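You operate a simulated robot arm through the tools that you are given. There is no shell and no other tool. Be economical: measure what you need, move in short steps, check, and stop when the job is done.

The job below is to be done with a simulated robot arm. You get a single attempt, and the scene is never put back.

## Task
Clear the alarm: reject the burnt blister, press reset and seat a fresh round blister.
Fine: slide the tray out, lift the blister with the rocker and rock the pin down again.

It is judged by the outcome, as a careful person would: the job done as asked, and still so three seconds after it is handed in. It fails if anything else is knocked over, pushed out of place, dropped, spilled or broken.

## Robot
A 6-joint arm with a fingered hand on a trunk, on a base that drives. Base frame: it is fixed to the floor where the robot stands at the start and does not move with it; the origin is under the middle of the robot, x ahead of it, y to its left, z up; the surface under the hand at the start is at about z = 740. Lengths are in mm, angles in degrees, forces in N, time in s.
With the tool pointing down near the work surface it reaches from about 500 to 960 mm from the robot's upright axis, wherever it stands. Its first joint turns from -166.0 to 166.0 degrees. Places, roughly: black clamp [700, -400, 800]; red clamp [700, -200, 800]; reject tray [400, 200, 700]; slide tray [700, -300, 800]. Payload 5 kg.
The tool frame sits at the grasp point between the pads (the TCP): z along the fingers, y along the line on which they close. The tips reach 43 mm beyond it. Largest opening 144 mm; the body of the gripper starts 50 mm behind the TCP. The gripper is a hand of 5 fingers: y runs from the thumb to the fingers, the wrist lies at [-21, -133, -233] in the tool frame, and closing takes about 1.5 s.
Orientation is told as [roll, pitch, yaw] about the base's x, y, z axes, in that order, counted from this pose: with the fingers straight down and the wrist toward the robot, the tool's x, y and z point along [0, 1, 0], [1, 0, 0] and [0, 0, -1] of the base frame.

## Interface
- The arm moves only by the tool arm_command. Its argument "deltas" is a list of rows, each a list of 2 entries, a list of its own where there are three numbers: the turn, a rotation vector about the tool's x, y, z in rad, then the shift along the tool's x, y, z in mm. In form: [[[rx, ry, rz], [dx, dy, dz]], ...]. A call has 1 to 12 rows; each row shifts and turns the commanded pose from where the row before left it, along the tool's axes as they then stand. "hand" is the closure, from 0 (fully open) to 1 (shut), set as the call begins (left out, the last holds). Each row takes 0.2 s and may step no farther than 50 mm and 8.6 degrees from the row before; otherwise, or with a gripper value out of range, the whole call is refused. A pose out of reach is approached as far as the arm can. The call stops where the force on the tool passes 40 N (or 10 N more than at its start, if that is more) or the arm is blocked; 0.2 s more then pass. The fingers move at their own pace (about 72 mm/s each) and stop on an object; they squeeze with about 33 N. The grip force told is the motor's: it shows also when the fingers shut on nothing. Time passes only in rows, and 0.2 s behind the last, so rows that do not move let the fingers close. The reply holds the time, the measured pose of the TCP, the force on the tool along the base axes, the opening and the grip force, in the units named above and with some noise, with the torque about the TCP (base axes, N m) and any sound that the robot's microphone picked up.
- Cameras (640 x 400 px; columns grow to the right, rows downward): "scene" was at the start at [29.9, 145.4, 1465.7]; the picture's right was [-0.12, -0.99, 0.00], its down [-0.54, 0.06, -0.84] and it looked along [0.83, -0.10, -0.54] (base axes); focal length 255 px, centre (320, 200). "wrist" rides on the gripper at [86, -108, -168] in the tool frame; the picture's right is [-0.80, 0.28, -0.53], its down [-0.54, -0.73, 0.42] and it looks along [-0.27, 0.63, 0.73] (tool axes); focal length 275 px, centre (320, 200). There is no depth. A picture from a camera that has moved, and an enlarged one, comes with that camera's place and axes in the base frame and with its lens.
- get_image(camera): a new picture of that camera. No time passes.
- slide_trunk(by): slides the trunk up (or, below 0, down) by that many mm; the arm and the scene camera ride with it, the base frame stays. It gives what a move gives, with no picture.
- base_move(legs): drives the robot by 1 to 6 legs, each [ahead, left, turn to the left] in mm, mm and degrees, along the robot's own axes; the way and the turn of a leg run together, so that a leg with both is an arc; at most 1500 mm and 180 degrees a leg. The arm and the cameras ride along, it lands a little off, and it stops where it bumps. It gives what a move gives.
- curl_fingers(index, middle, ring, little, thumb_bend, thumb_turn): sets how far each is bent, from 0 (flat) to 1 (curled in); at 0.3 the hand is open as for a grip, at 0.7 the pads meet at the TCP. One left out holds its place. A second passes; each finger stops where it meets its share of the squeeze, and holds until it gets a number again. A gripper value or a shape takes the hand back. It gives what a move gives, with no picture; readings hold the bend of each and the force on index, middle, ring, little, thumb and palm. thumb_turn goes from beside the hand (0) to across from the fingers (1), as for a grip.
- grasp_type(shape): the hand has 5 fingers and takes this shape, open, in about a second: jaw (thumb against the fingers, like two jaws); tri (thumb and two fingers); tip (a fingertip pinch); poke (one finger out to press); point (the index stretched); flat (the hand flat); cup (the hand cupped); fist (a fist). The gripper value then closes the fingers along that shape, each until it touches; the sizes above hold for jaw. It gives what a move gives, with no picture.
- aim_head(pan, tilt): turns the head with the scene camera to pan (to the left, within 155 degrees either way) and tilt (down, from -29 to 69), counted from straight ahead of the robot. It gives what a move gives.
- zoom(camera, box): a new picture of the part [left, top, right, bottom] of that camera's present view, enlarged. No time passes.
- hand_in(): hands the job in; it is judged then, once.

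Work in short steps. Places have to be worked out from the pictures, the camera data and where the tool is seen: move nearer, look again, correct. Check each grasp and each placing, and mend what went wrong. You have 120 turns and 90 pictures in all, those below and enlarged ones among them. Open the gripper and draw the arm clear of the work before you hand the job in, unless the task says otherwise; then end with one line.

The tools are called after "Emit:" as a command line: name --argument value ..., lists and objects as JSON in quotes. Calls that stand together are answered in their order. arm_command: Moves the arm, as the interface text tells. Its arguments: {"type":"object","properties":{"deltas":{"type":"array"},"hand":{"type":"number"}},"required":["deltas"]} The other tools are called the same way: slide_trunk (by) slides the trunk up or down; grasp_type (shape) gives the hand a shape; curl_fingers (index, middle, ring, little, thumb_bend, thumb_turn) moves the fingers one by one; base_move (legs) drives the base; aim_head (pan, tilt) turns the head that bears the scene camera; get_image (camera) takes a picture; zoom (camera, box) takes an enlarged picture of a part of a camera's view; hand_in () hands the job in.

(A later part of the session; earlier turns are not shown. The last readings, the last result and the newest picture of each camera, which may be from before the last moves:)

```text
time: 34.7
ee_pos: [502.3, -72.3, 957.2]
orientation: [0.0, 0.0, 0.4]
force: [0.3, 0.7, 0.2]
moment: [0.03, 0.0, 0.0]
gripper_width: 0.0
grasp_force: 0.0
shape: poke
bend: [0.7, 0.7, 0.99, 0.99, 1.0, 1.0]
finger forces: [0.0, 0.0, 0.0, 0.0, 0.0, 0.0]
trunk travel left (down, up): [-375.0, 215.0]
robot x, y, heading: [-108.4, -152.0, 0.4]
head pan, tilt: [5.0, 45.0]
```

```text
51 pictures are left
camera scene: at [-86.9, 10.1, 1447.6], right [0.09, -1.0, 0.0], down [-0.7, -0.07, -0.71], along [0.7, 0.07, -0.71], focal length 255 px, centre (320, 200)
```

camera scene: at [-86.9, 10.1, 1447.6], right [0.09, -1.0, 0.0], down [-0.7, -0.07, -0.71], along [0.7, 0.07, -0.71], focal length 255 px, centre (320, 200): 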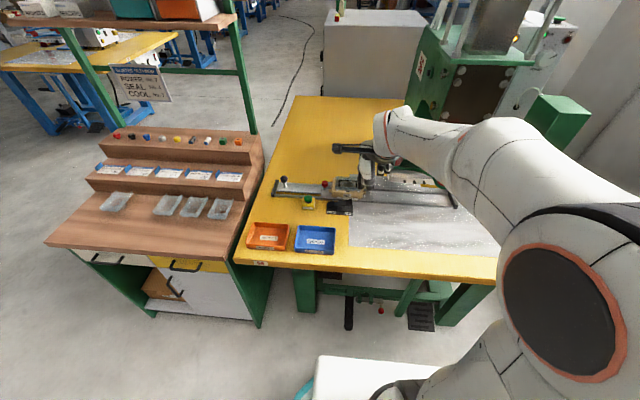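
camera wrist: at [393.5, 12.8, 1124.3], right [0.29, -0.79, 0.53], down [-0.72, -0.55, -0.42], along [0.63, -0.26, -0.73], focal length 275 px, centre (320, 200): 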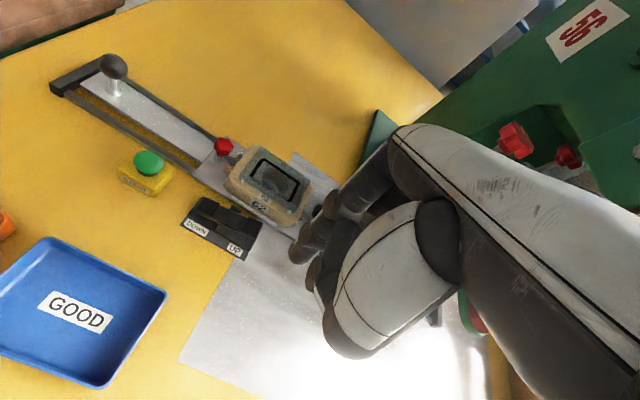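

The poke shape's bent fingers would pass close to the die. I'll try "point" (index stretched) and locate its tip.

Emit:
grasp_type --shape "point"

Emit:
get_image --camera "wrist"

Emit:
zoom --camera "scene" --box '[320, 120, 440, 220]'

```text
time: 35.6
ee_pos: [502.3, -72.3, 956.9]
orientation: [0.1, -0.1, 0.4]
force: [0.4, -0.1, 1.0]
moment: [0.02, -0.02, -0.02]
gripper_width: 0.2
grasp_force: 0.0
shape: point
bend: [0.19, 1.0, 1.0, 1.0, 0.98, 0.88]
finger forces: [0.0, 0.0, 0.0, 0.0, 0.0, 0.1]
trunk travel left (down, up): [-375.0, 215.0]
robot x, y, heading: [-111.1, -153.3, 0.4]
head pan, tilt: [5.0, 45.0]
```

```text
50 pictures are left
camera wrist: at [393.5, 12.8, 1124.3], right [0.29, -0.79, 0.53], down [-0.72, -0.55, -0.42], along [0.63, -0.26, -0.73], focal length 275 px, centre (320, 200)
```

wrist: 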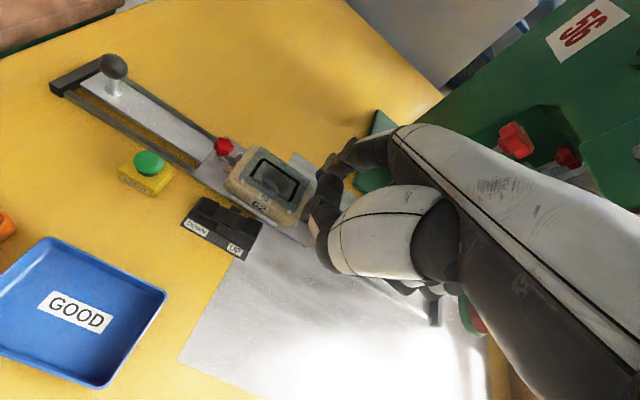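

```text
4.00 times, centred on (380, 170) of scene
camera zoom: at [-86.9, 10.1, 1447.6], right [0.09, -1.0, 0.0], down [-0.7, -0.07, -0.71], along [0.7, 0.07, -0.71], focal length 1019 px, centre (80, 320)
```

zoom: 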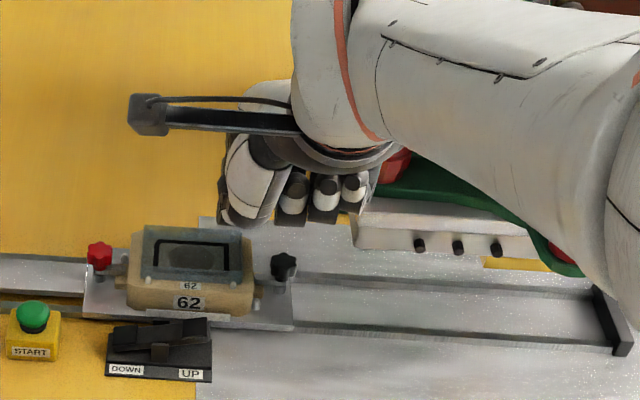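

The stretched index splays outward. I'll set the index to a mid bend, so it hangs nearly straight down with the knuckles away from the die, and locate its tip.

Emit:
curl_fingers --index 0.5 --middle 1 --ring 1 --little 1 --thumb_bend 1 --thumb_turn 0.2

Emit:
get_image --camera "wrist"

Emit:
zoom --camera "scene" --box '[320, 120, 440, 220]'

```text
time: 36.6
ee_pos: [502.8, -74.3, 957.5]
orientation: [-0.1, 0.0, 0.3]
force: [0.1, -0.3, 0.2]
moment: [0.02, 0.0, -0.02]
gripper_width: 74.7
grasp_force: 0.1
shape: fingers
bend: [0.5, 1.0, 1.0, 1.0, 1.0, 0.21]
finger forces: [0.0, 0.0, 0.0, 0.0, 0.1, 0.0]
trunk travel left (down, up): [-375.0, 215.0]
robot x, y, heading: [-107.6, -155.3, 0.2]
head pan, tilt: [5.0, 45.0]
```

```text
48 pictures are left
camera wrist: at [393.5, 12.5, 1124.4], right [0.29, -0.79, 0.53], down [-0.72, -0.55, -0.42], along [0.63, -0.26, -0.73], focal length 275 px, centre (320, 200)
```

wrist: 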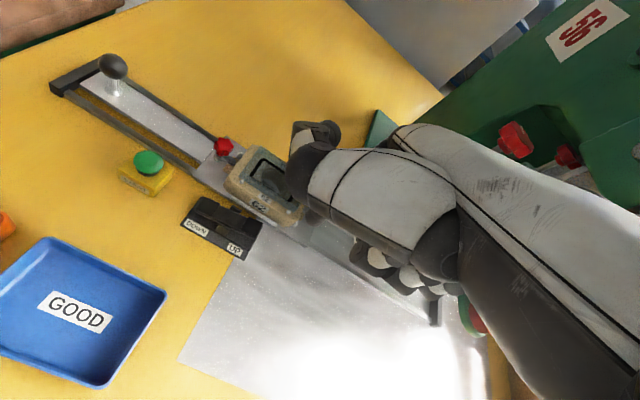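

```text
4.00 times, centred on (380, 170) of scene
camera zoom: at [-86.9, 10.1, 1447.6], right [0.09, -1.0, 0.0], down [-0.7, -0.07, -0.71], along [0.7, 0.07, -0.71], focal length 1019 px, centre (80, 320)
```

zoom: 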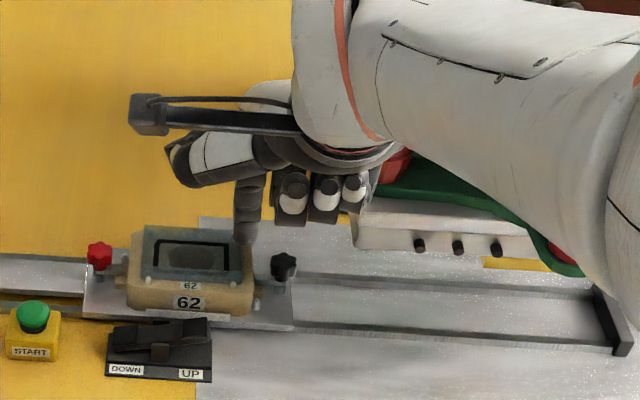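

The index hangs down with its tip about 37 mm ahead of the TCP, 12 left and 42 below. I'll move so the tip is over the UP pad (580, -36) and then press down gently.

Emit:
arm_command --deltas '[[[0, 0, 0], [13, 20, 20]], [[0, 0, 0], [13, 20, 35]], [[0, 0, 0], [0, 0, 40]], [[0, 0, 0], [0, 0, 22]]]'

Emit:
zoom --camera "scene" --box '[280, 140, 400, 240]'

Emit:
get_image --camera "wrist"

```text
time: 37.6
ee_pos: [543.0, -47.4, 838.7]
orientation: [0.0, 0.0, 0.4]
force: [0.2, -0.1, 0.1]
moment: [0.01, 0.04, 0.01]
gripper_width: 74.7
grasp_force: 0.0
shape: fingers
bend: [0.5, 1.0, 1.0, 1.0, 1.0, 0.21]
finger forces: [0.0, 0.1, 0.0, 0.0, 0.1, 0.0]
trunk travel left (down, up): [-375.0, 215.0]
robot x, y, heading: [-109.4, -156.9, 0.2]
head pan, tilt: [5.0, 45.0]
```

```text
4.00 times, centred on (340, 190) of scene
camera zoom: at [-86.9, 10.0, 1447.7], right [0.09, -1.0, 0.0], down [-0.7, -0.07, -0.71], along [0.7, 0.07, -0.71], focal length 1019 px, centre (240, 240)
```

zoom: 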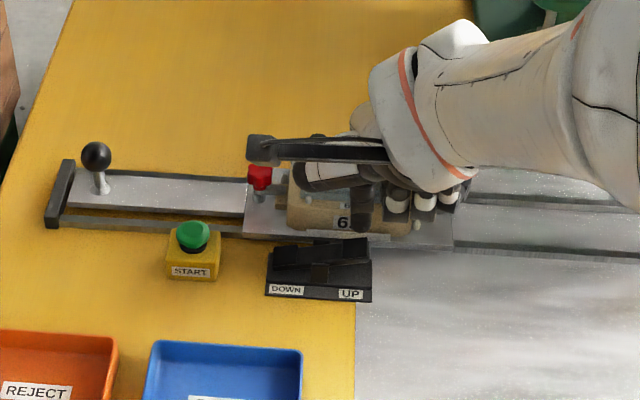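

```text
45 pictures are left
camera wrist: at [434.0, 38.4, 1006.8], right [0.29, -0.79, 0.53], down [-0.72, -0.55, -0.42], along [0.63, -0.26, -0.73], focal length 275 px, centre (320, 200)
```

wrist: 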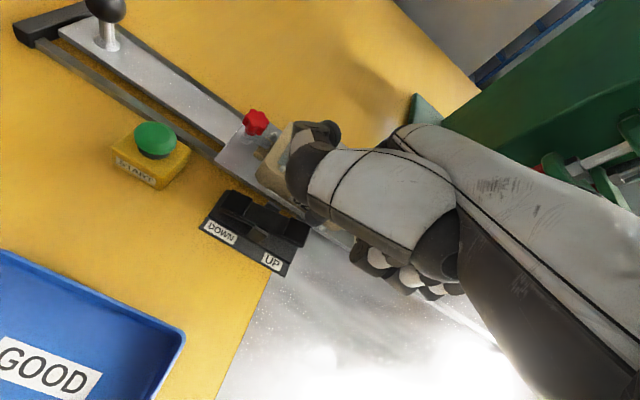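

The fingertip is right above the UP pad. I'll press down in small steps.

Emit:
arm_command --deltas '[[[0, 0, 0], [0, 0, 8]], [[0, 0, 0], [0, 0, 6]], [[0, 0, 0], [0, 0, 5]], [[0, 0, 0], [0, 0, 5]], [[0, 0, 0], [0, 0, 5]], [[0, 0, 0], [0, 0, 4]]]'

Emit:
zoom --camera "scene" --box '[290, 160, 390, 240]'

```text
time: 39.0
ee_pos: [545.3, -47.0, 809.3]
orientation: [0.1, -0.1, 0.3]
force: [-0.2, -0.9, 5.5]
moment: [0.06, -0.21, -0.01]
gripper_width: 74.9
grasp_force: 2.7
shape: fingers
bend: [0.5, 1.0, 1.0, 1.0, 1.0, 0.21]
finger forces: [5.6, 0.0, 0.0, 0.0, 0.1, 0.0]
trunk travel left (down, up): [-375.0, 215.0]
robot x, y, heading: [-108.9, -151.4, 0.3]
head pan, tilt: [5.0, 45.0]
```

```text
5.00 times, centred on (340, 200) of scene
camera zoom: at [-87.3, 10.0, 1447.8], right [0.09, -1.0, 0.0], down [-0.7, -0.07, -0.71], along [0.7, 0.07, -0.71], focal length 1274 px, centre (220, 200)
```

zoom: 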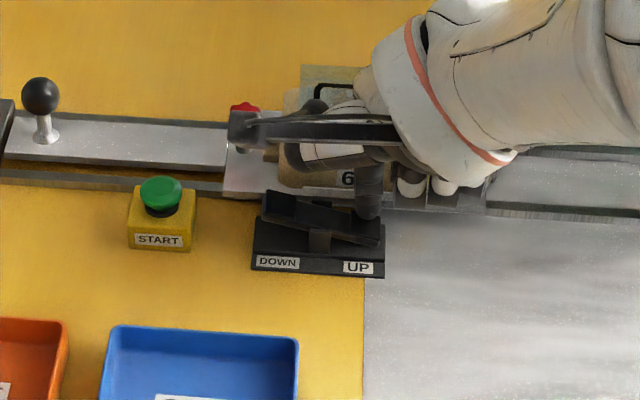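

The rocker has tipped to UP. I'll push a little more to bottom it, then lift off and look.

Emit:
arm_command --deltas '[[[0, 0, 0], [0, 0, 3]], [[0, 0, 0], [0, 0, 3]]]'

Emit:
arm_command --deltas '[[[0, 0, 0], [0, 0, -20]], [[0, 0, 0], [0, -10, -40]], [[0, 0, 0], [0, -25, -40]], [[0, 0, 0], [-20, -25, -30]]]'

Emit:
get_image --camera "wrist"

Emit:
zoom --camera "scene" --box '[280, 150, 400, 230]'

```text
time: 39.6
ee_pos: [545.7, -46.0, 807.1]
orientation: [0.2, -0.5, 0.4]
force: [-0.4, -3.0, 31.4]
moment: [0.27, -1.32, -0.09]
gripper_width: 75.3
grasp_force: 14.8
shape: fingers
bend: [0.5, 1.0, 1.0, 1.0, 1.0, 0.21]
finger forces: [30.3, 0.0, 0.1, 0.0, 0.0, 0.0]
trunk travel left (down, up): [-375.0, 215.0]
robot x, y, heading: [-107.9, -149.6, 0.2]
head pan, tilt: [5.0, 45.0]
```

```text
time: 40.6
ee_pos: [486.8, -69.3, 932.7]
orientation: [0.0, 0.1, 0.3]
force: [0.3, -0.3, -0.7]
moment: [-0.03, 0.02, 0.01]
gripper_width: 74.5
grasp_force: 0.2
shape: fingers
bend: [0.5, 1.0, 1.0, 1.0, 1.0, 0.21]
finger forces: [0.1, 0.0, 0.1, 0.0, 0.0, 0.0]
trunk travel left (down, up): [-375.0, 215.0]
robot x, y, heading: [-108.9, -151.9, 0.3]
head pan, tilt: [5.0, 45.0]
```

```text
43 pictures are left
camera wrist: at [376.7, 17.0, 1100.3], right [0.29, -0.79, 0.53], down [-0.72, -0.55, -0.42], along [0.63, -0.26, -0.73], focal length 275 px, centre (320, 200)
```

wrist: 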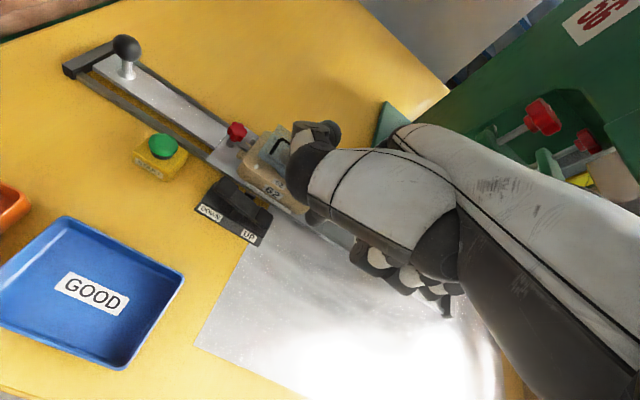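

```text
5.00 times, centred on (340, 190) of scene
camera zoom: at [-87.0, 10.3, 1447.5], right [0.09, -1.0, 0.0], down [-0.7, -0.07, -0.71], along [0.7, 0.07, -0.71], focal length 1274 px, centre (220, 250)
```

zoom: 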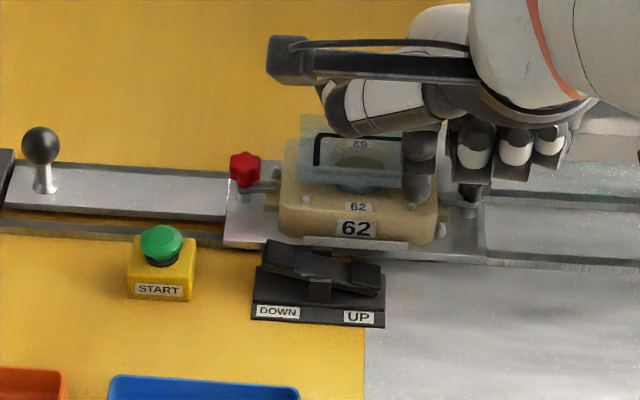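

The blister is lifted about 20 mm (flange at z about 810, die top about 790). I'll shape a tri grip to take the flange by its front and back edges, and check it above.

Emit:
grasp_type --shape "tri"

Emit:
arm_command --deltas '[[[0, 0, 0], [8, 40, 0]], [[0, 0, 0], [8, 40, 0]], [[0, 0, 0], [8, 40, 0]], [[0, 0, 0], [8, 40, 0]], [[0, 0, 0], [4, 17, 0]]]'

Emit:
get_image --camera "wrist"

Emit:
zoom --camera "scene" --box '[290, 110, 430, 220]'

```text
time: 41.5
ee_pos: [486.8, -69.2, 933.5]
orientation: [0.0, 0.0, 0.3]
force: [0.0, -0.3, 0.7]
moment: [0.02, -0.02, 0.0]
gripper_width: 144.0
grasp_force: 0.2
shape: tri
bend: [0.3, 0.3, 0.99, 0.99, 0.3, 0.97]
finger forces: [0.0, 0.0, 0.0, 0.1, 0.0, 0.0]
trunk travel left (down, up): [-375.0, 215.0]
robot x, y, heading: [-106.6, -157.1, 0.2]
head pan, tilt: [5.0, 45.0]
```

```text
time: 42.7
ee_pos: [662.8, -31.0, 931.4]
orientation: [0.0, 0.1, 0.4]
force: [-1.2, 0.2, -0.6]
moment: [-0.02, 0.01, 0.0]
gripper_width: 143.9
grasp_force: 0.0
shape: tri
bend: [0.3, 0.3, 0.99, 0.99, 0.3, 0.97]
finger forces: [0.1, 0.0, 0.0, 0.0, 0.1, 0.0]
trunk travel left (down, up): [-375.0, 215.0]
robot x, y, heading: [-108.8, -151.8, 0.3]
head pan, tilt: [5.0, 45.0]
```

```text
41 pictures are left
camera wrist: at [553.3, 54.8, 1098.8], right [0.29, -0.79, 0.53], down [-0.72, -0.55, -0.42], along [0.63, -0.26, -0.73], focal length 275 px, centre (320, 200)
```

wrist: 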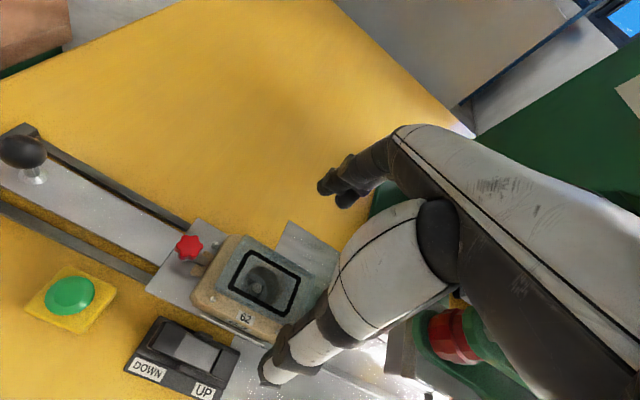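

```text
3.64 times, centred on (360, 165) of scene
camera zoom: at [-86.6, 10.1, 1447.6], right [0.09, -1.0, 0.0], down [-0.7, -0.07, -0.71], along [0.7, 0.07, -0.71], focal length 927 px, centre (174, 327)
```

zoom: 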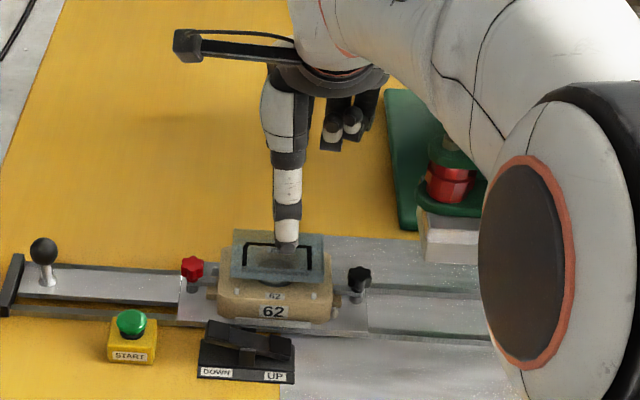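

The flange center is at about (662, -30, 811), right beneath the TCP. I'll descend to TCP z of about 845 so the tips go just below the flange level, and check.

Emit:
arm_command --deltas '[[[0, 0, 0], [0, 0, 30]], [[0, 0, 0], [0, 0, 30]], [[0, 0, 0], [0, 0, 26]]]' --hand 0.15

Emit:
zoom --camera "scene" --box '[300, 130, 400, 220]'

Emit:
get_image --camera "wrist"

```text
time: 43.5
ee_pos: [661.0, -30.7, 845.0]
orientation: [-0.1, 0.0, 0.4]
force: [-0.9, -0.4, 1.6]
moment: [0.0, 0.01, 0.0]
gripper_width: 122.5
grasp_force: 0.0
shape: tri
bend: [0.26, 0.33, 0.99, 0.99, 0.46, 0.98]
finger forces: [0.1, 0.1, 0.0, 0.0, 0.0, 0.0]
trunk travel left (down, up): [-375.0, 215.0]
robot x, y, heading: [-109.3, -153.1, 0.1]
head pan, tilt: [5.0, 45.0]
```

```text
4.44 times, centred on (350, 175) of scene
camera zoom: at [-86.7, 10.1, 1447.7], right [0.09, -1.0, 0.0], down [-0.7, -0.07, -0.71], along [0.7, 0.07, -0.71], focal length 1132 px, centre (187, 311)
```

zoom: 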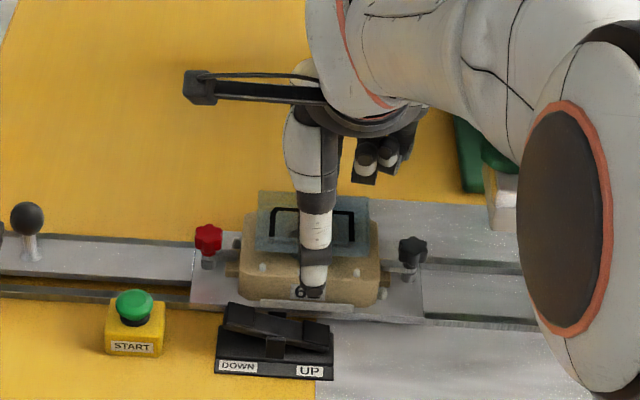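

```text
38 pictures are left
camera wrist: at [553.2, 56.0, 1012.3], right [0.29, -0.79, 0.53], down [-0.72, -0.55, -0.42], along [0.63, -0.26, -0.73], focal length 275 px, centre (320, 200)
```

wrist: 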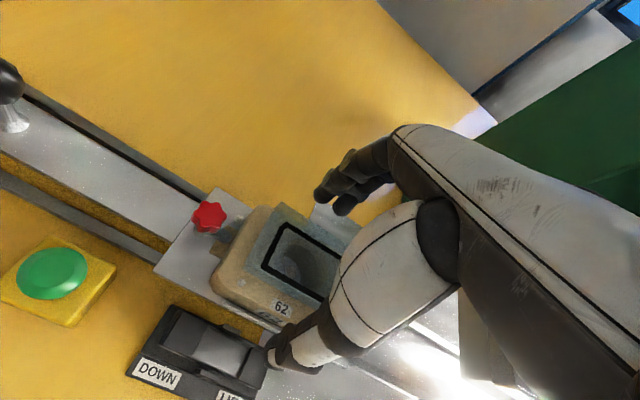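

The thumb tip reaches a bit lower than the fingers. I'll raise 4 mm to clear the die and close gradually.

Emit:
arm_command --deltas '[[[0, 0, 0], [0, 0, -4]], [[0, 0, 0], [0, 0, 0]], [[0, 0, 0], [0, 0, 0]]]' --hand 0.38

Emit:
zoom --camera "wrist" --box '[180, 130, 380, 370]'

Emit:
zoom --camera "scene" --box '[320, 150, 380, 210]'

```text
time: 44.3
ee_pos: [661.3, -30.8, 849.7]
orientation: [0.0, 0.0, 0.4]
force: [0.0, 0.0, -0.4]
moment: [0.03, 0.0, -0.02]
gripper_width: 89.9
grasp_force: 0.0
shape: tri
bend: [0.74, 0.4, 0.99, 0.99, 0.64, 1.0]
finger forces: [0.1, 0.0, 0.1, 0.1, 0.1, 0.0]
trunk travel left (down, up): [-375.0, 215.0]
robot x, y, heading: [-108.0, -152.8, 0.1]
head pan, tilt: [5.0, 45.0]
```

```text
1.67 times, centred on (280, 250) of wrist
camera zoom: at [552.4, 55.3, 1016.7], right [0.29, -0.79, 0.53], down [-0.72, -0.55, -0.42], along [0.63, -0.26, -0.73], focal length 459 px, centre (387, 117)
```

zoom: 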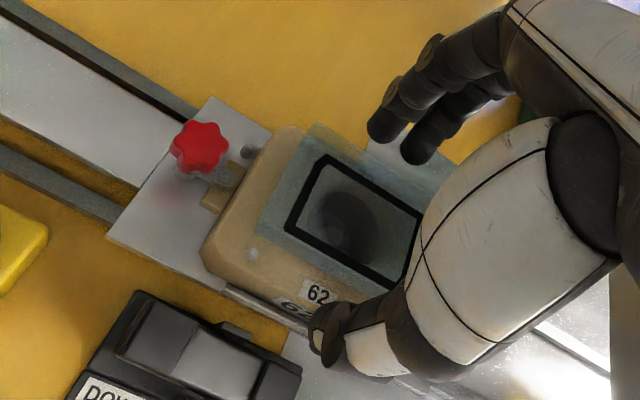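

```text
6.67 times, centred on (350, 180) of scene
camera zoom: at [-86.8, 10.1, 1447.6], right [0.09, -1.0, 0.0], down [-0.7, -0.07, -0.71], along [0.7, 0.07, -0.71], focal length 1699 px, centre (120, 333)
```

zoom: 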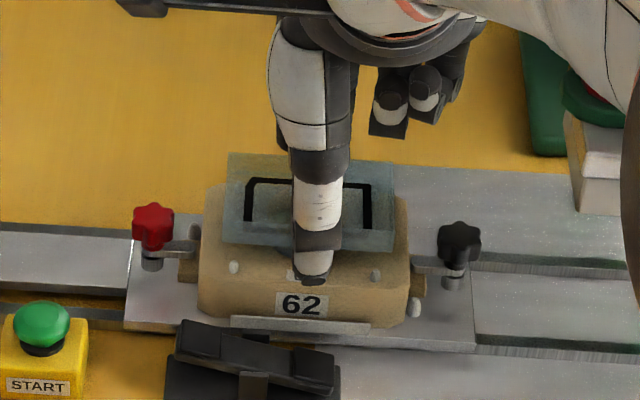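

The thumb tip (z about 798) is just outside the front edge (x about 622) and above the die. I'll close to grip.

Emit:
arm_command --deltas '[[[0, 0, 0], [0, 1, 0]], [[0, 0, 0], [0, 1, 0]], [[0, 0, 0], [0, 0, 0]], [[0, 0, 0], [0, 0, 0]], [[0, 0, 0], [0, 0, 0]]]' --hand 0.7

Emit:
zoom --camera "wrist" --box '[180, 130, 380, 370]'

Emit:
zoom --camera "scene" --box '[320, 150, 380, 210]'

```text
time: 45.5
ee_pos: [662.5, -30.5, 849.2]
orientation: [0.0, 0.0, 0.3]
force: [-0.3, -0.4, -0.7]
moment: [0.01, 0.01, 0.0]
gripper_width: 55.8
grasp_force: 33.0
shape: tri
bend: [0.74, 0.5, 1.0, 1.0, 0.73, 1.0]
finger forces: [15.0, 15.0, 0.0, 0.0, 29.9, 0.0]
trunk travel left (down, up): [-375.0, 215.0]
robot x, y, heading: [-110.4, -152.0, 0.6]
head pan, tilt: [5.0, 45.0]
```

```text
1.67 times, centred on (280, 250) of wrist
camera zoom: at [554.4, 55.2, 1017.0], right [0.29, -0.79, 0.53], down [-0.72, -0.55, -0.42], along [0.63, -0.26, -0.73], focal length 459 px, centre (387, 117)
```

zoom: 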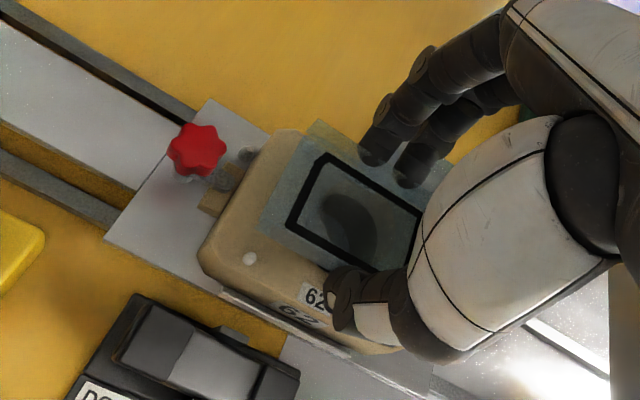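

```text
6.67 times, centred on (350, 180) of scene
camera zoom: at [-86.8, 10.1, 1447.6], right [0.09, -1.0, 0.0], down [-0.7, -0.07, -0.71], along [0.7, 0.07, -0.71], focal length 1699 px, centre (120, 333)
```

zoom: 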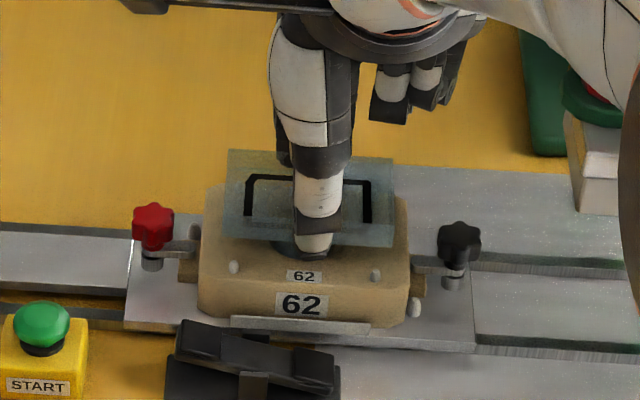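

Gripped (30 N on the thumb, 15+15 on the fingers). I'll lift slowly and check.

Emit:
arm_command --deltas '[[[0, 0, 0], [0, 0, -8]], [[0, 0, 0], [0, 0, -10]], [[0, 0, 0], [0, 0, -15]], [[0, 0, 0], [0, 0, -20]]]'

Emit:
zoom --camera "scene" --box '[290, 120, 400, 210]'

```text
time: 46.5
ee_pos: [664.0, -30.5, 902.3]
orientation: [0.0, 0.1, 0.4]
force: [0.4, 0.3, -0.6]
moment: [-0.01, -0.01, 0.01]
gripper_width: 55.9
grasp_force: 33.3
shape: tri
bend: [0.74, 0.5, 1.0, 1.0, 0.73, 1.0]
finger forces: [14.9, 15.0, 0.1, 0.1, 29.9, 0.1]
trunk travel left (down, up): [-375.0, 215.0]
robot x, y, heading: [-112.7, -152.9, 0.3]
head pan, tilt: [5.0, 45.0]
```

```text
4.44 times, centred on (345, 165) of scene
camera zoom: at [-86.8, 10.1, 1447.6], right [0.09, -1.0, 0.0], down [-0.7, -0.07, -0.71], along [0.7, 0.07, -0.71], focal length 1132 px, centre (209, 356)
```

zoom: 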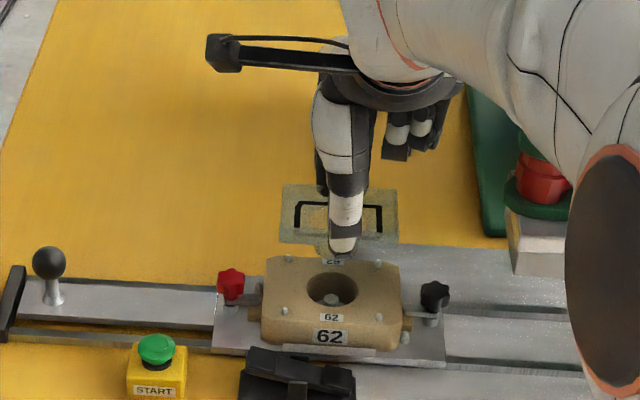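

The burnt blister is free; the die shows a round recess and four pegs. I'll carry it over the REJECT tray, centered at about (405, 231).

Emit:
arm_command --deltas '[[[0, 0, 0], [0, 0, -25]], [[0, 0, 0], [29, -29, 0]], [[0, 0, 0], [29, -29, 0]], [[0, 0, 0], [29, -29, 0]], [[0, 0, 0], [29, -29, 0]], [[0, 0, 0], [29, -29, 0]], [[0, 0, 0], [29, -29, 0]], [[0, 0, 0], [29, -29, 0]], [[0, 0, 0], [29, -29, 0]], [[0, 0, 0], [31, -26, 0]]]'

Emit:
get_image --camera "wrist"

Emit:
zoom --camera "scene" --box '[220, 160, 360, 280]'

```text
time: 48.7
ee_pos: [405.6, 230.1, 926.8]
orientation: [0.0, 0.0, 0.3]
force: [0.0, -1.6, -0.3]
moment: [0.04, 0.05, 0.02]
gripper_width: 55.8
grasp_force: 32.9
shape: tri
bend: [0.74, 0.5, 1.0, 1.0, 0.73, 1.0]
finger forces: [15.1, 15.0, 0.0, 0.0, 30.1, 0.0]
trunk travel left (down, up): [-375.0, 215.0]
robot x, y, heading: [-110.5, -157.5, 0.1]
head pan, tilt: [5.0, 45.0]
```

```text
32 pictures are left
camera wrist: at [295.4, 316.4, 1094.9], right [0.29, -0.8, 0.53], down [-0.72, -0.55, -0.42], along [0.63, -0.26, -0.73], focal length 275 px, centre (320, 200)
```

wrist: 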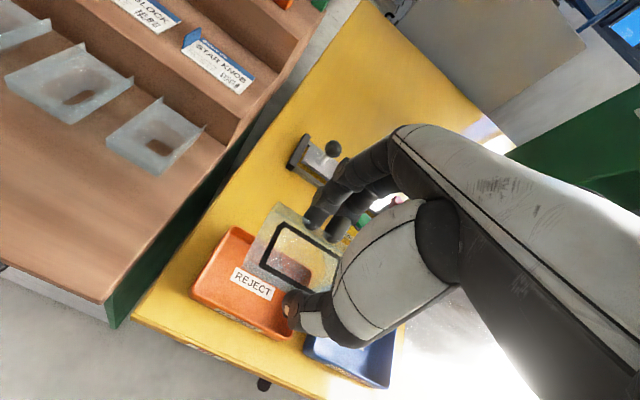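

```text
3.33 times, centred on (290, 220) of scene
camera zoom: at [-86.8, 9.9, 1447.7], right [0.09, -1.0, 0.0], down [-0.7, -0.07, -0.71], along [0.7, 0.07, -0.71], focal length 849 px, centre (420, 133)
```

zoom: 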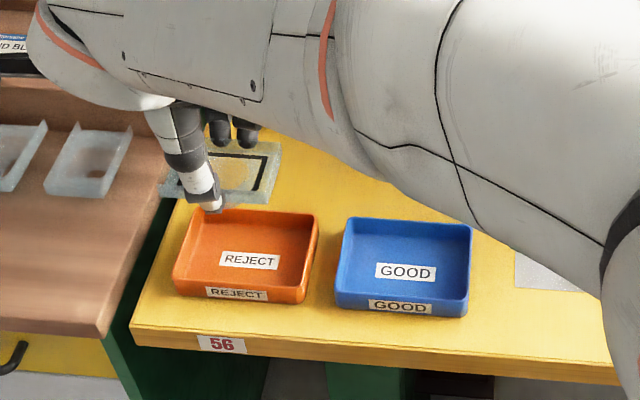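

Blister centered over the tray. I'll descend to TCP z of about 825 (pocket inside the tray, fingertips just above the rim) and look before releasing.

Emit:
arm_command --deltas '[[[0, 0, 0], [0, 0, 30]], [[0, 0, 0], [-1, 0, 30]], [[0, 0, 0], [0, 0, 25]], [[0, 0, 0], [0, 0, 16]]]'

Emit:
get_image --camera "wrist"

Emit:
zoom --camera "scene" --box '[220, 190, 320, 270]'

```text
time: 49.7
ee_pos: [403.8, 228.8, 827.7]
orientation: [0.0, 0.0, 0.5]
force: [-0.6, 0.3, -0.1]
moment: [0.0, 0.02, 0.01]
gripper_width: 55.8
grasp_force: 33.0
shape: tri
bend: [0.74, 0.5, 1.0, 1.0, 0.73, 1.0]
finger forces: [14.9, 14.9, 0.1, 0.1, 29.9, 0.0]
trunk travel left (down, up): [-375.0, 215.0]
robot x, y, heading: [-105.9, -151.5, 0.5]
head pan, tilt: [5.0, 45.0]
```

```text
30 pictures are left
camera wrist: at [294.3, 314.8, 994.6], right [0.29, -0.79, 0.53], down [-0.72, -0.55, -0.42], along [0.63, -0.26, -0.73], focal length 275 px, centre (320, 200)
```

wrist: 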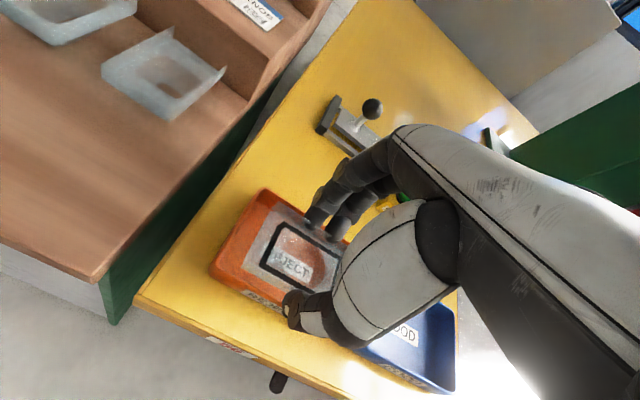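

```text
5.00 times, centred on (270, 230) of scene
camera zoom: at [-86.9, 10.1, 1447.7], right [0.09, -1.0, 0.0], down [-0.7, -0.07, -0.71], along [0.7, 0.07, -0.71], focal length 1274 px, centre (570, 50)
```

zoom: 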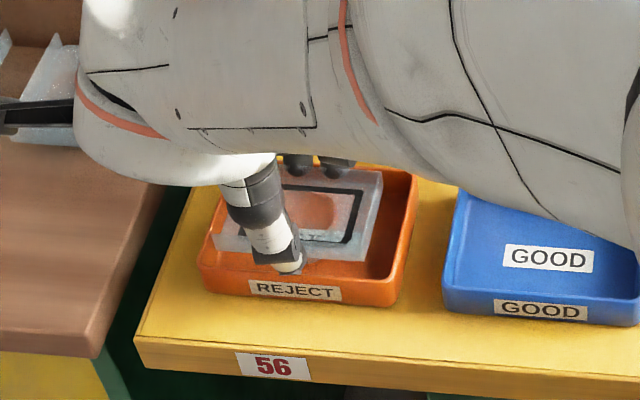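

It hovers slightly left in the tray. I'll shift 8 mm right, lower a bit more and release.

Emit:
arm_command --deltas '[[[0, 0, 0], [-8, 0, 0]], [[0, 0, 0], [0, 0, 7]], [[0, 0, 0], [0, 0, 0]]]'

Emit:
arm_command --deltas '[[[0, 0, 0], [0, 0, 0]], [[0, 0, 0], [0, 0, 0]], [[0, 0, 0], [0, 0, 0]], [[0, 0, 0], [0, 0, 0]], [[0, 0, 0], [0, 0, -30]], [[0, 0, 0], [0, 0, -50]], [[0, 0, 0], [0, 0, -50]], [[0, 0, 0], [-30, 0, -20]], [[0, 0, 0], [-50, 0, 0]], [[0, 0, 0], [-50, 0, 0]]]' --hand 0

Emit:
zoom --camera "scene" --box '[220, 160, 400, 280]'

```text
time: 50.5
ee_pos: [403.5, 222.2, 820.5]
orientation: [0.0, 0.0, 0.4]
force: [0.2, -0.2, -0.3]
moment: [-0.05, -0.01, 0.01]
gripper_width: 55.7
grasp_force: 33.2
shape: tri
bend: [0.74, 0.5, 1.0, 1.0, 0.73, 1.0]
finger forces: [15.0, 14.9, 0.0, 0.0, 29.9, 0.0]
trunk travel left (down, up): [-375.0, 215.0]
robot x, y, heading: [-110.6, -155.3, 0.3]
head pan, tilt: [5.0, 45.0]
```

```text
time: 52.7
ee_pos: [403.8, 88.1, 971.5]
orientation: [0.0, 0.0, 0.4]
force: [0.4, -0.4, -0.1]
moment: [-0.03, 0.0, 0.0]
gripper_width: 144.0
grasp_force: 0.0
shape: tri
bend: [0.3, 0.3, 0.99, 0.99, 0.3, 0.98]
finger forces: [0.0, 0.0, 0.0, 0.0, 0.1, 0.0]
trunk travel left (down, up): [-375.0, 215.0]
robot x, y, heading: [-107.9, -151.7, 0.3]
head pan, tilt: [5.0, 45.0]
```

```text
3.33 times, centred on (310, 220) of scene
camera zoom: at [-87.0, 10.2, 1447.6], right [0.09, -1.0, 0.0], down [-0.7, -0.07, -0.71], along [0.7, 0.07, -0.71], focal length 849 px, centre (353, 133)
```

zoom: 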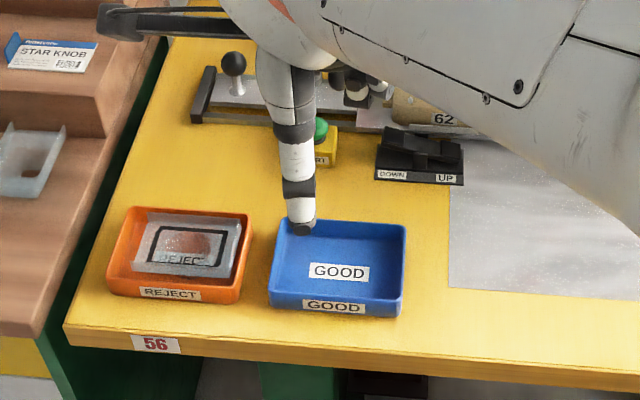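

The burnt blister lies in REJECT. Now I'll rock the pin down: shape the index again and go over the DOWN pad (581, 31).

Emit:
curl_fingers --index 0.5 --middle 1 --ring 1 --little 1 --thumb_bend 1 --thumb_turn 0.2

Emit:
arm_command --deltas '[[[0, 0, 0], [-24, 40, 0]], [[0, 0, 0], [-24, 40, 0]], [[0, 0, 0], [-22, 40, 0]], [[0, 0, 0], [0, 20, 40]], [[0, 0, 0], [0, 0, 45]], [[0, 0, 0], [0, 0, 42]]]'

Emit:
zoom --camera "scene" --box '[280, 150, 380, 230]'

```text
time: 53.7
ee_pos: [405.2, 91.2, 971.4]
orientation: [0.1, -0.1, 0.4]
force: [0.2, 0.0, -0.4]
moment: [0.01, -0.02, -0.01]
gripper_width: 74.9
grasp_force: 0.0
shape: fingers
bend: [0.5, 1.0, 1.0, 1.0, 1.0, 0.21]
finger forces: [0.0, 0.0, 0.1, 0.1, 0.1, 0.0]
trunk travel left (down, up): [-375.0, 215.0]
robot x, y, heading: [-104.3, -158.7, 0.3]
head pan, tilt: [5.0, 45.0]
```

```text
time: 55.1
ee_pos: [542.4, 22.0, 843.8]
orientation: [0.2, 0.0, 0.3]
force: [0.3, 0.3, 0.8]
moment: [-0.01, 0.0, 0.02]
gripper_width: 74.7
grasp_force: 0.0
shape: fingers
bend: [0.5, 1.0, 1.0, 1.0, 1.0, 0.21]
finger forces: [0.1, 0.0, 0.0, 0.0, 0.1, 0.0]
trunk travel left (down, up): [-375.0, 215.0]
robot x, y, heading: [-112.4, -152.3, 0.3]
head pan, tilt: [5.0, 45.0]
```

```text
5.00 times, centred on (330, 190) of scene
camera zoom: at [-86.9, 10.1, 1447.7], right [0.09, -1.0, 0.0], down [-0.7, -0.07, -0.71], along [0.7, 0.07, -0.71], focal length 1274 px, centre (270, 250)
```

zoom: 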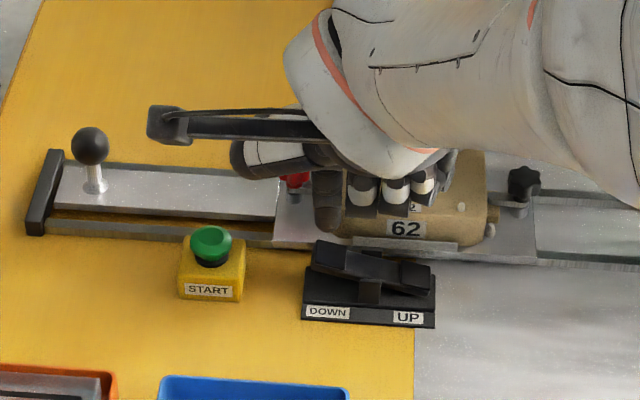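

The tip is just above the raised DOWN pad. Pressing.

Emit:
arm_command --deltas '[[[0, 0, 0], [0, 0, 10]], [[0, 0, 0], [0, 0, 8]], [[0, 0, 0], [0, 0, 6]], [[0, 0, 0], [0, 0, 6]], [[0, 0, 0], [0, 0, 4]], [[0, 0, 0], [0, 0, 4]], [[0, 0, 0], [0, 0, 2]]]'

Emit:
arm_command --deltas '[[[0, 0, 0], [0, 0, -30]], [[0, 0, 0], [0, -20, -40]], [[0, 0, 0], [0, -30, -35]], [[0, 0, 0], [0, -40, 0]], [[0, 0, 0], [0, -40, 0]]]'

Emit:
zoom --camera "scene" --box '[280, 150, 400, 230]'

```text
time: 56.7
ee_pos: [545.1, 22.7, 806.3]
orientation: [0.2, -0.4, 0.4]
force: [-0.4, -0.6, 25.2]
moment: [0.18, -1.08, 0.01]
gripper_width: 75.0
grasp_force: 11.6
shape: fingers
bend: [0.51, 1.0, 1.0, 1.0, 1.0, 0.21]
finger forces: [23.6, 0.0, 0.0, 0.0, 0.1, 0.0]
trunk travel left (down, up): [-375.0, 215.0]
robot x, y, heading: [-104.0, -153.5, 0.3]
head pan, tilt: [5.0, 45.0]
```

```text
time: 57.9
ee_pos: [415.2, 20.7, 905.4]
orientation: [0.0, 0.1, 0.4]
force: [-0.4, -0.4, -0.6]
moment: [0.01, 0.01, 0.02]
gripper_width: 74.8
grasp_force: 0.1
shape: fingers
bend: [0.5, 1.0, 1.0, 1.0, 1.0, 0.21]
finger forces: [0.1, 0.0, 0.0, 0.0, 0.0, 0.0]
trunk travel left (down, up): [-375.0, 215.0]
robot x, y, heading: [-106.4, -154.8, 0.2]
head pan, tilt: [5.0, 45.0]
```

```text
5.00 times, centred on (340, 190) of scene
camera zoom: at [-86.6, 10.1, 1447.6], right [0.09, -1.0, 0.0], down [-0.7, -0.07, -0.71], along [0.7, 0.07, -0.71], focal length 1274 px, centre (220, 250)
```

zoom: 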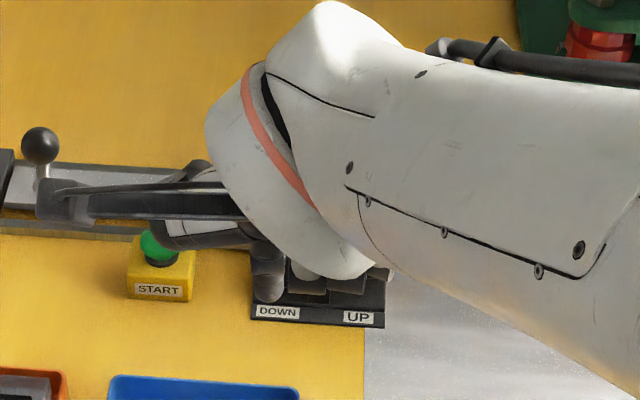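

The DOWN press bottomed at 25 N; I'll verify it later. Next is RESET: fold the thumb in, raise the trunk and arm, and drive to the right so I can approach the button from the right of the press columns.

Emit:
slide_trunk --by 213

Emit:
curl_fingers --index 0.5 --thumb_bend 1 --thumb_turn 1

Emit:
arm_command --deltas '[[[0, 0, 0], [0, 0, -50]], [[0, 0, 0], [0, 0, -50]], [[0, 0, 0], [0, 0, -50]], [[0, 0, 0], [0, 0, -50]], [[0, 0, 0], [0, 0, -50]], [[0, 0, 0], [0, 0, -30]]]'

Emit:
base_move --legs '[[0, -690, 0]]'

Emit:
aim_head --pan 20 --tilt 20

Emit:
get_image --camera "scene"

```text
time: 60.2
ee_pos: [416.2, 20.2, 1120.6]
orientation: [0.0, 0.0, 0.4]
force: [0.1, -0.1, 0.7]
moment: [-0.02, 0.01, -0.01]
gripper_width: 74.8
grasp_force: 0.0
shape: fingers
bend: [0.5, 1.0, 1.0, 1.0, 1.0, 0.21]
finger forces: [0.1, 0.0, 0.0, 0.0, 0.1, 0.1]
trunk travel left (down, up): [-588.0, 2.0]
robot x, y, heading: [-108.4, -150.2, 0.6]
head pan, tilt: [5.0, 45.0]
```

```text
time: 61.2
ee_pos: [415.7, 20.5, 1119.5]
orientation: [-0.1, 0.0, 0.4]
force: [0.5, -1.0, -0.5]
moment: [-0.02, -0.02, 0.03]
gripper_width: 46.2
grasp_force: 0.0
shape: fingers
bend: [0.48, 1.0, 1.0, 1.0, 0.99, 0.98]
finger forces: [0.0, 0.0, 0.1, 0.0, 0.0, 0.0]
trunk travel left (down, up): [-588.0, 2.0]
robot x, y, heading: [-110.4, -153.3, 0.4]
head pan, tilt: [5.0, 45.0]
```

```text
time: 62.6
ee_pos: [414.1, 21.0, 1398.7]
orientation: [0.0, 0.1, 0.5]
force: [-0.7, 0.8, 0.0]
moment: [0.02, -0.01, 0.04]
gripper_width: 46.5
grasp_force: 0.1
shape: fingers
bend: [0.48, 1.0, 1.0, 1.0, 0.99, 0.98]
finger forces: [0.1, 0.1, 0.1, 0.0, 0.1, 0.1]
trunk travel left (down, up): [-588.0, 2.0]
robot x, y, heading: [-111.5, -155.4, 0.1]
head pan, tilt: [5.0, 45.0]
```

```text
time: 66.4
ee_pos: [418.7, -670.0, 1398.4]
orientation: [0.0, 0.0, 0.5]
force: [0.7, 0.3, 0.7]
moment: [0.02, 0.02, -0.01]
gripper_width: 46.6
grasp_force: 0.0
shape: fingers
bend: [0.48, 1.0, 1.0, 1.0, 0.99, 0.98]
finger forces: [0.0, 0.0, 0.0, 0.0, 0.1, 0.0]
trunk travel left (down, up): [-588.0, 2.0]
robot x, y, heading: [-104.4, -843.0, 0.5]
head pan, tilt: [5.0, 45.0]
```

```text
time: 67.3
ee_pos: [418.9, -671.0, 1398.5]
orientation: [0.0, 0.0, 0.6]
force: [0.3, 0.1, -0.4]
moment: [0.01, 0.0, -0.01]
gripper_width: 46.3
grasp_force: 0.0
shape: fingers
bend: [0.48, 1.0, 1.0, 1.0, 0.99, 0.98]
finger forces: [0.0, 0.1, 0.0, 0.1, 0.0, 0.0]
trunk travel left (down, up): [-588.0, 2.0]
robot x, y, heading: [-101.6, -844.4, 0.5]
head pan, tilt: [20.0, 20.0]
```

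```text
25 pictures are left
camera scene: at [-75.9, -657.6, 1699.2], right [0.35, -0.94, 0.0], down [-0.32, -0.12, -0.94], along [0.88, 0.33, -0.34], focal length 255 px, centre (320, 200)
```

scene: 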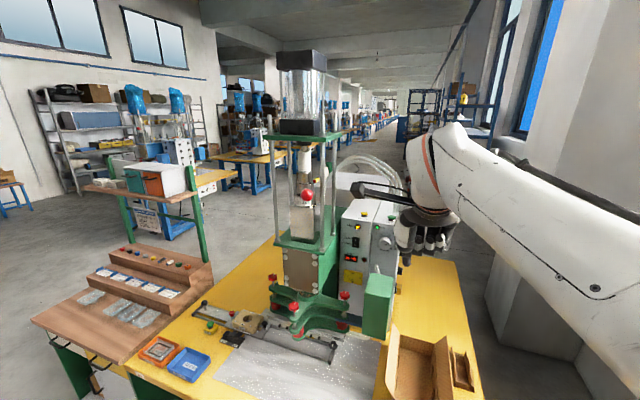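

Good view: the buttons, the die and the rocker are all visible. I'll zoom in on the button boxes and on the rocker/die.

Emit:
zoom --camera "scene" --box '[325, 185, 425, 255]'

Emit:
zoom --camera "scene" --box '[180, 290, 290, 360]'

```text
5.71 times, centred on (375, 220) of scene
camera zoom: at [-75.9, -657.6, 1699.2], right [0.35, -0.94, 0.0], down [-0.32, -0.12, -0.94], along [0.88, 0.33, -0.34], focal length 1456 px, centre (6, 86)
```

zoom: 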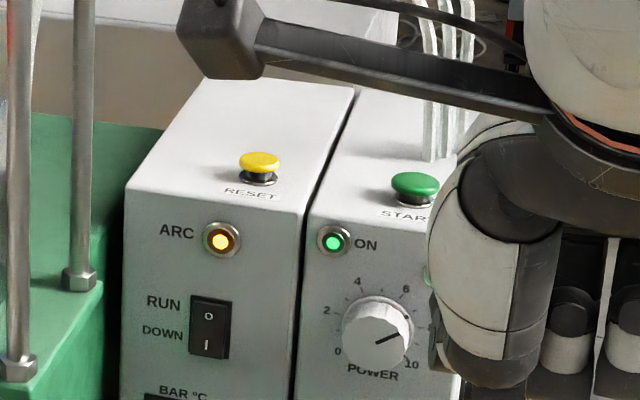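

```text
5.71 times, centred on (235, 325) of scene
camera zoom: at [-75.9, -657.6, 1699.2], right [0.35, -0.94, 0.0], down [-0.32, -0.12, -0.94], along [0.88, 0.33, -0.34], focal length 1456 px, centre (806, -514)
```

zoom: 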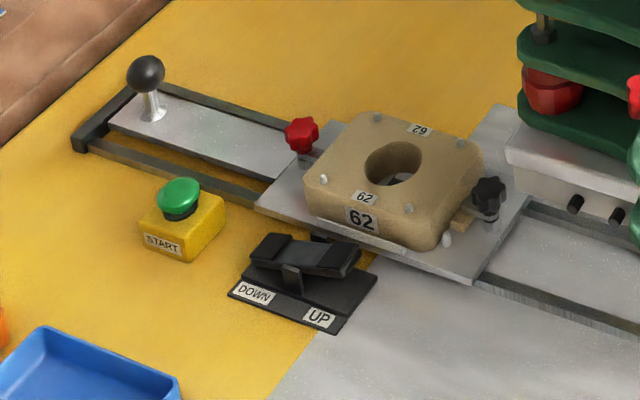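

RESET cap is at (869, -495, 1298), and the press columns are at (600, -412) and (720, -411). The camera boom sits left of the hand, so I'll yaw the hand about +40° to keep it clear. First I'll drive closer and turn the hand.

Emit:
base_move --legs '[[100, 40, 0]]'

Emit:
arm_command --deltas '[[[0, 0, -0.14], [0, 0, 0]], [[0, 0, -0.14], [0, 0, 0]], [[0, 0, -0.14], [0, 0, 0]], [[0, 0, -0.14], [0, 0, 0]], [[0, 0, -0.14], [0, 0, 0]]]'

```text
time: 68.5
ee_pos: [517.3, -626.8, 1397.8]
orientation: [0.0, 0.1, 0.7]
force: [0.8, 0.5, -0.4]
moment: [-0.01, 0.05, 0.02]
gripper_width: 46.2
grasp_force: 0.0
shape: fingers
bend: [0.48, 1.0, 1.0, 1.0, 0.99, 0.98]
finger forces: [0.0, 0.1, 0.0, 0.1, 0.0, 0.0]
trunk travel left (down, up): [-588.0, 2.0]
robot x, y, heading: [-6.2, -808.0, 0.5]
head pan, tilt: [20.0, 20.0]
```

```text
time: 69.7
ee_pos: [517.8, -628.9, 1398.4]
orientation: [0.1, 0.1, 40.9]
force: [-1.1, -0.1, 0.5]
moment: [0.01, 0.02, 0.01]
gripper_width: 46.3
grasp_force: 0.1
shape: fingers
bend: [0.48, 1.0, 1.0, 1.0, 0.99, 0.98]
finger forces: [0.1, 0.0, 0.1, 0.0, 0.0, 0.1]
trunk travel left (down, up): [-588.0, 2.0]
robot x, y, heading: [-7.2, -808.1, 0.5]
head pan, tilt: [20.0, 20.0]
```

I'll advance most of the way at height and look.

Emit:
arm_command --deltas '[[[0, 0, 0], [-17.5, 39.5, 0]], [[0, 0, 0], [-17.5, 39.5, 0]], [[0, 0, 0], [-17.5, 39.5, 0]], [[0, 0, 0], [-17.5, 39.5, 0]], [[0, 0, 0], [-17.5, 39.5, 0]], [[0, 0, 0], [-17.5, 39.5, 0]]]'

Emit:
get_image --camera "wrist"

Emit:
zoom --camera "scene" --box '[270, 100, 450, 260]'

```text
time: 71.1
ee_pos: [754.3, -554.6, 1387.3]
orientation: [0.3, 0.3, 40.9]
force: [1.6, 0.7, 5.6]
moment: [-0.15, 0.06, 0.03]
gripper_width: 46.2
grasp_force: 0.0
shape: fingers
bend: [0.48, 1.0, 1.0, 1.0, 0.99, 0.98]
finger forces: [0.0, 0.0, 0.0, 0.0, 0.0, 0.0]
out of reach, approached as far as the arm can: row 6
trunk travel left (down, up): [-588.0, 2.0]
robot x, y, heading: [-4.0, -804.2, 0.7]
head pan, tilt: [20.0, 20.0]
```

```text
22 pictures are left
camera wrist: at [617.7, -559.6, 1554.4], right [0.74, -0.42, 0.53], down [-0.2, -0.88, -0.42], along [0.64, 0.21, -0.74], focal length 275 px, centre (320, 200)
```

wrist: 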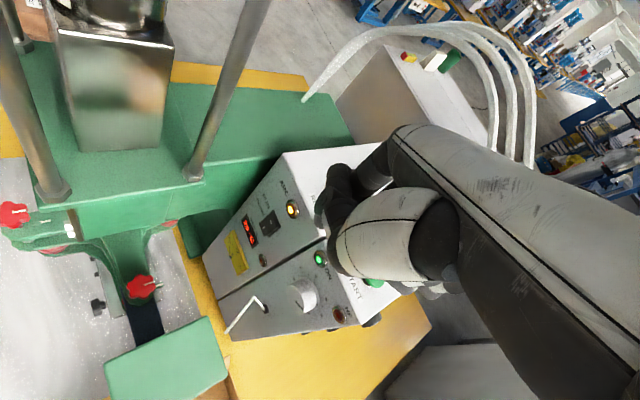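

```text
2.50 times, centred on (360, 180) of scene
camera zoom: at [26.6, -615.4, 1699.1], right [0.35, -0.94, 0.0], down [-0.32, -0.12, -0.94], along [0.88, 0.33, -0.35], focal length 637 px, centre (220, 250)
```

zoom: 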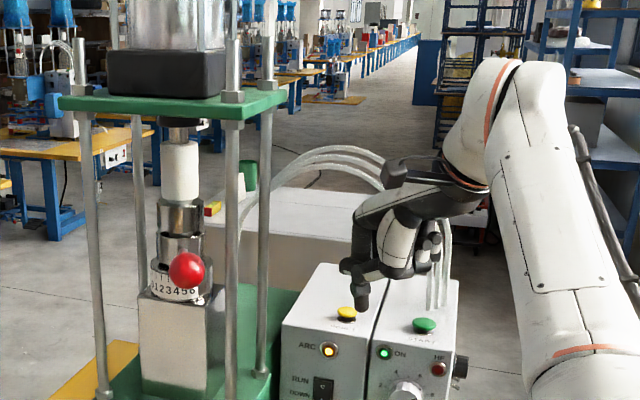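

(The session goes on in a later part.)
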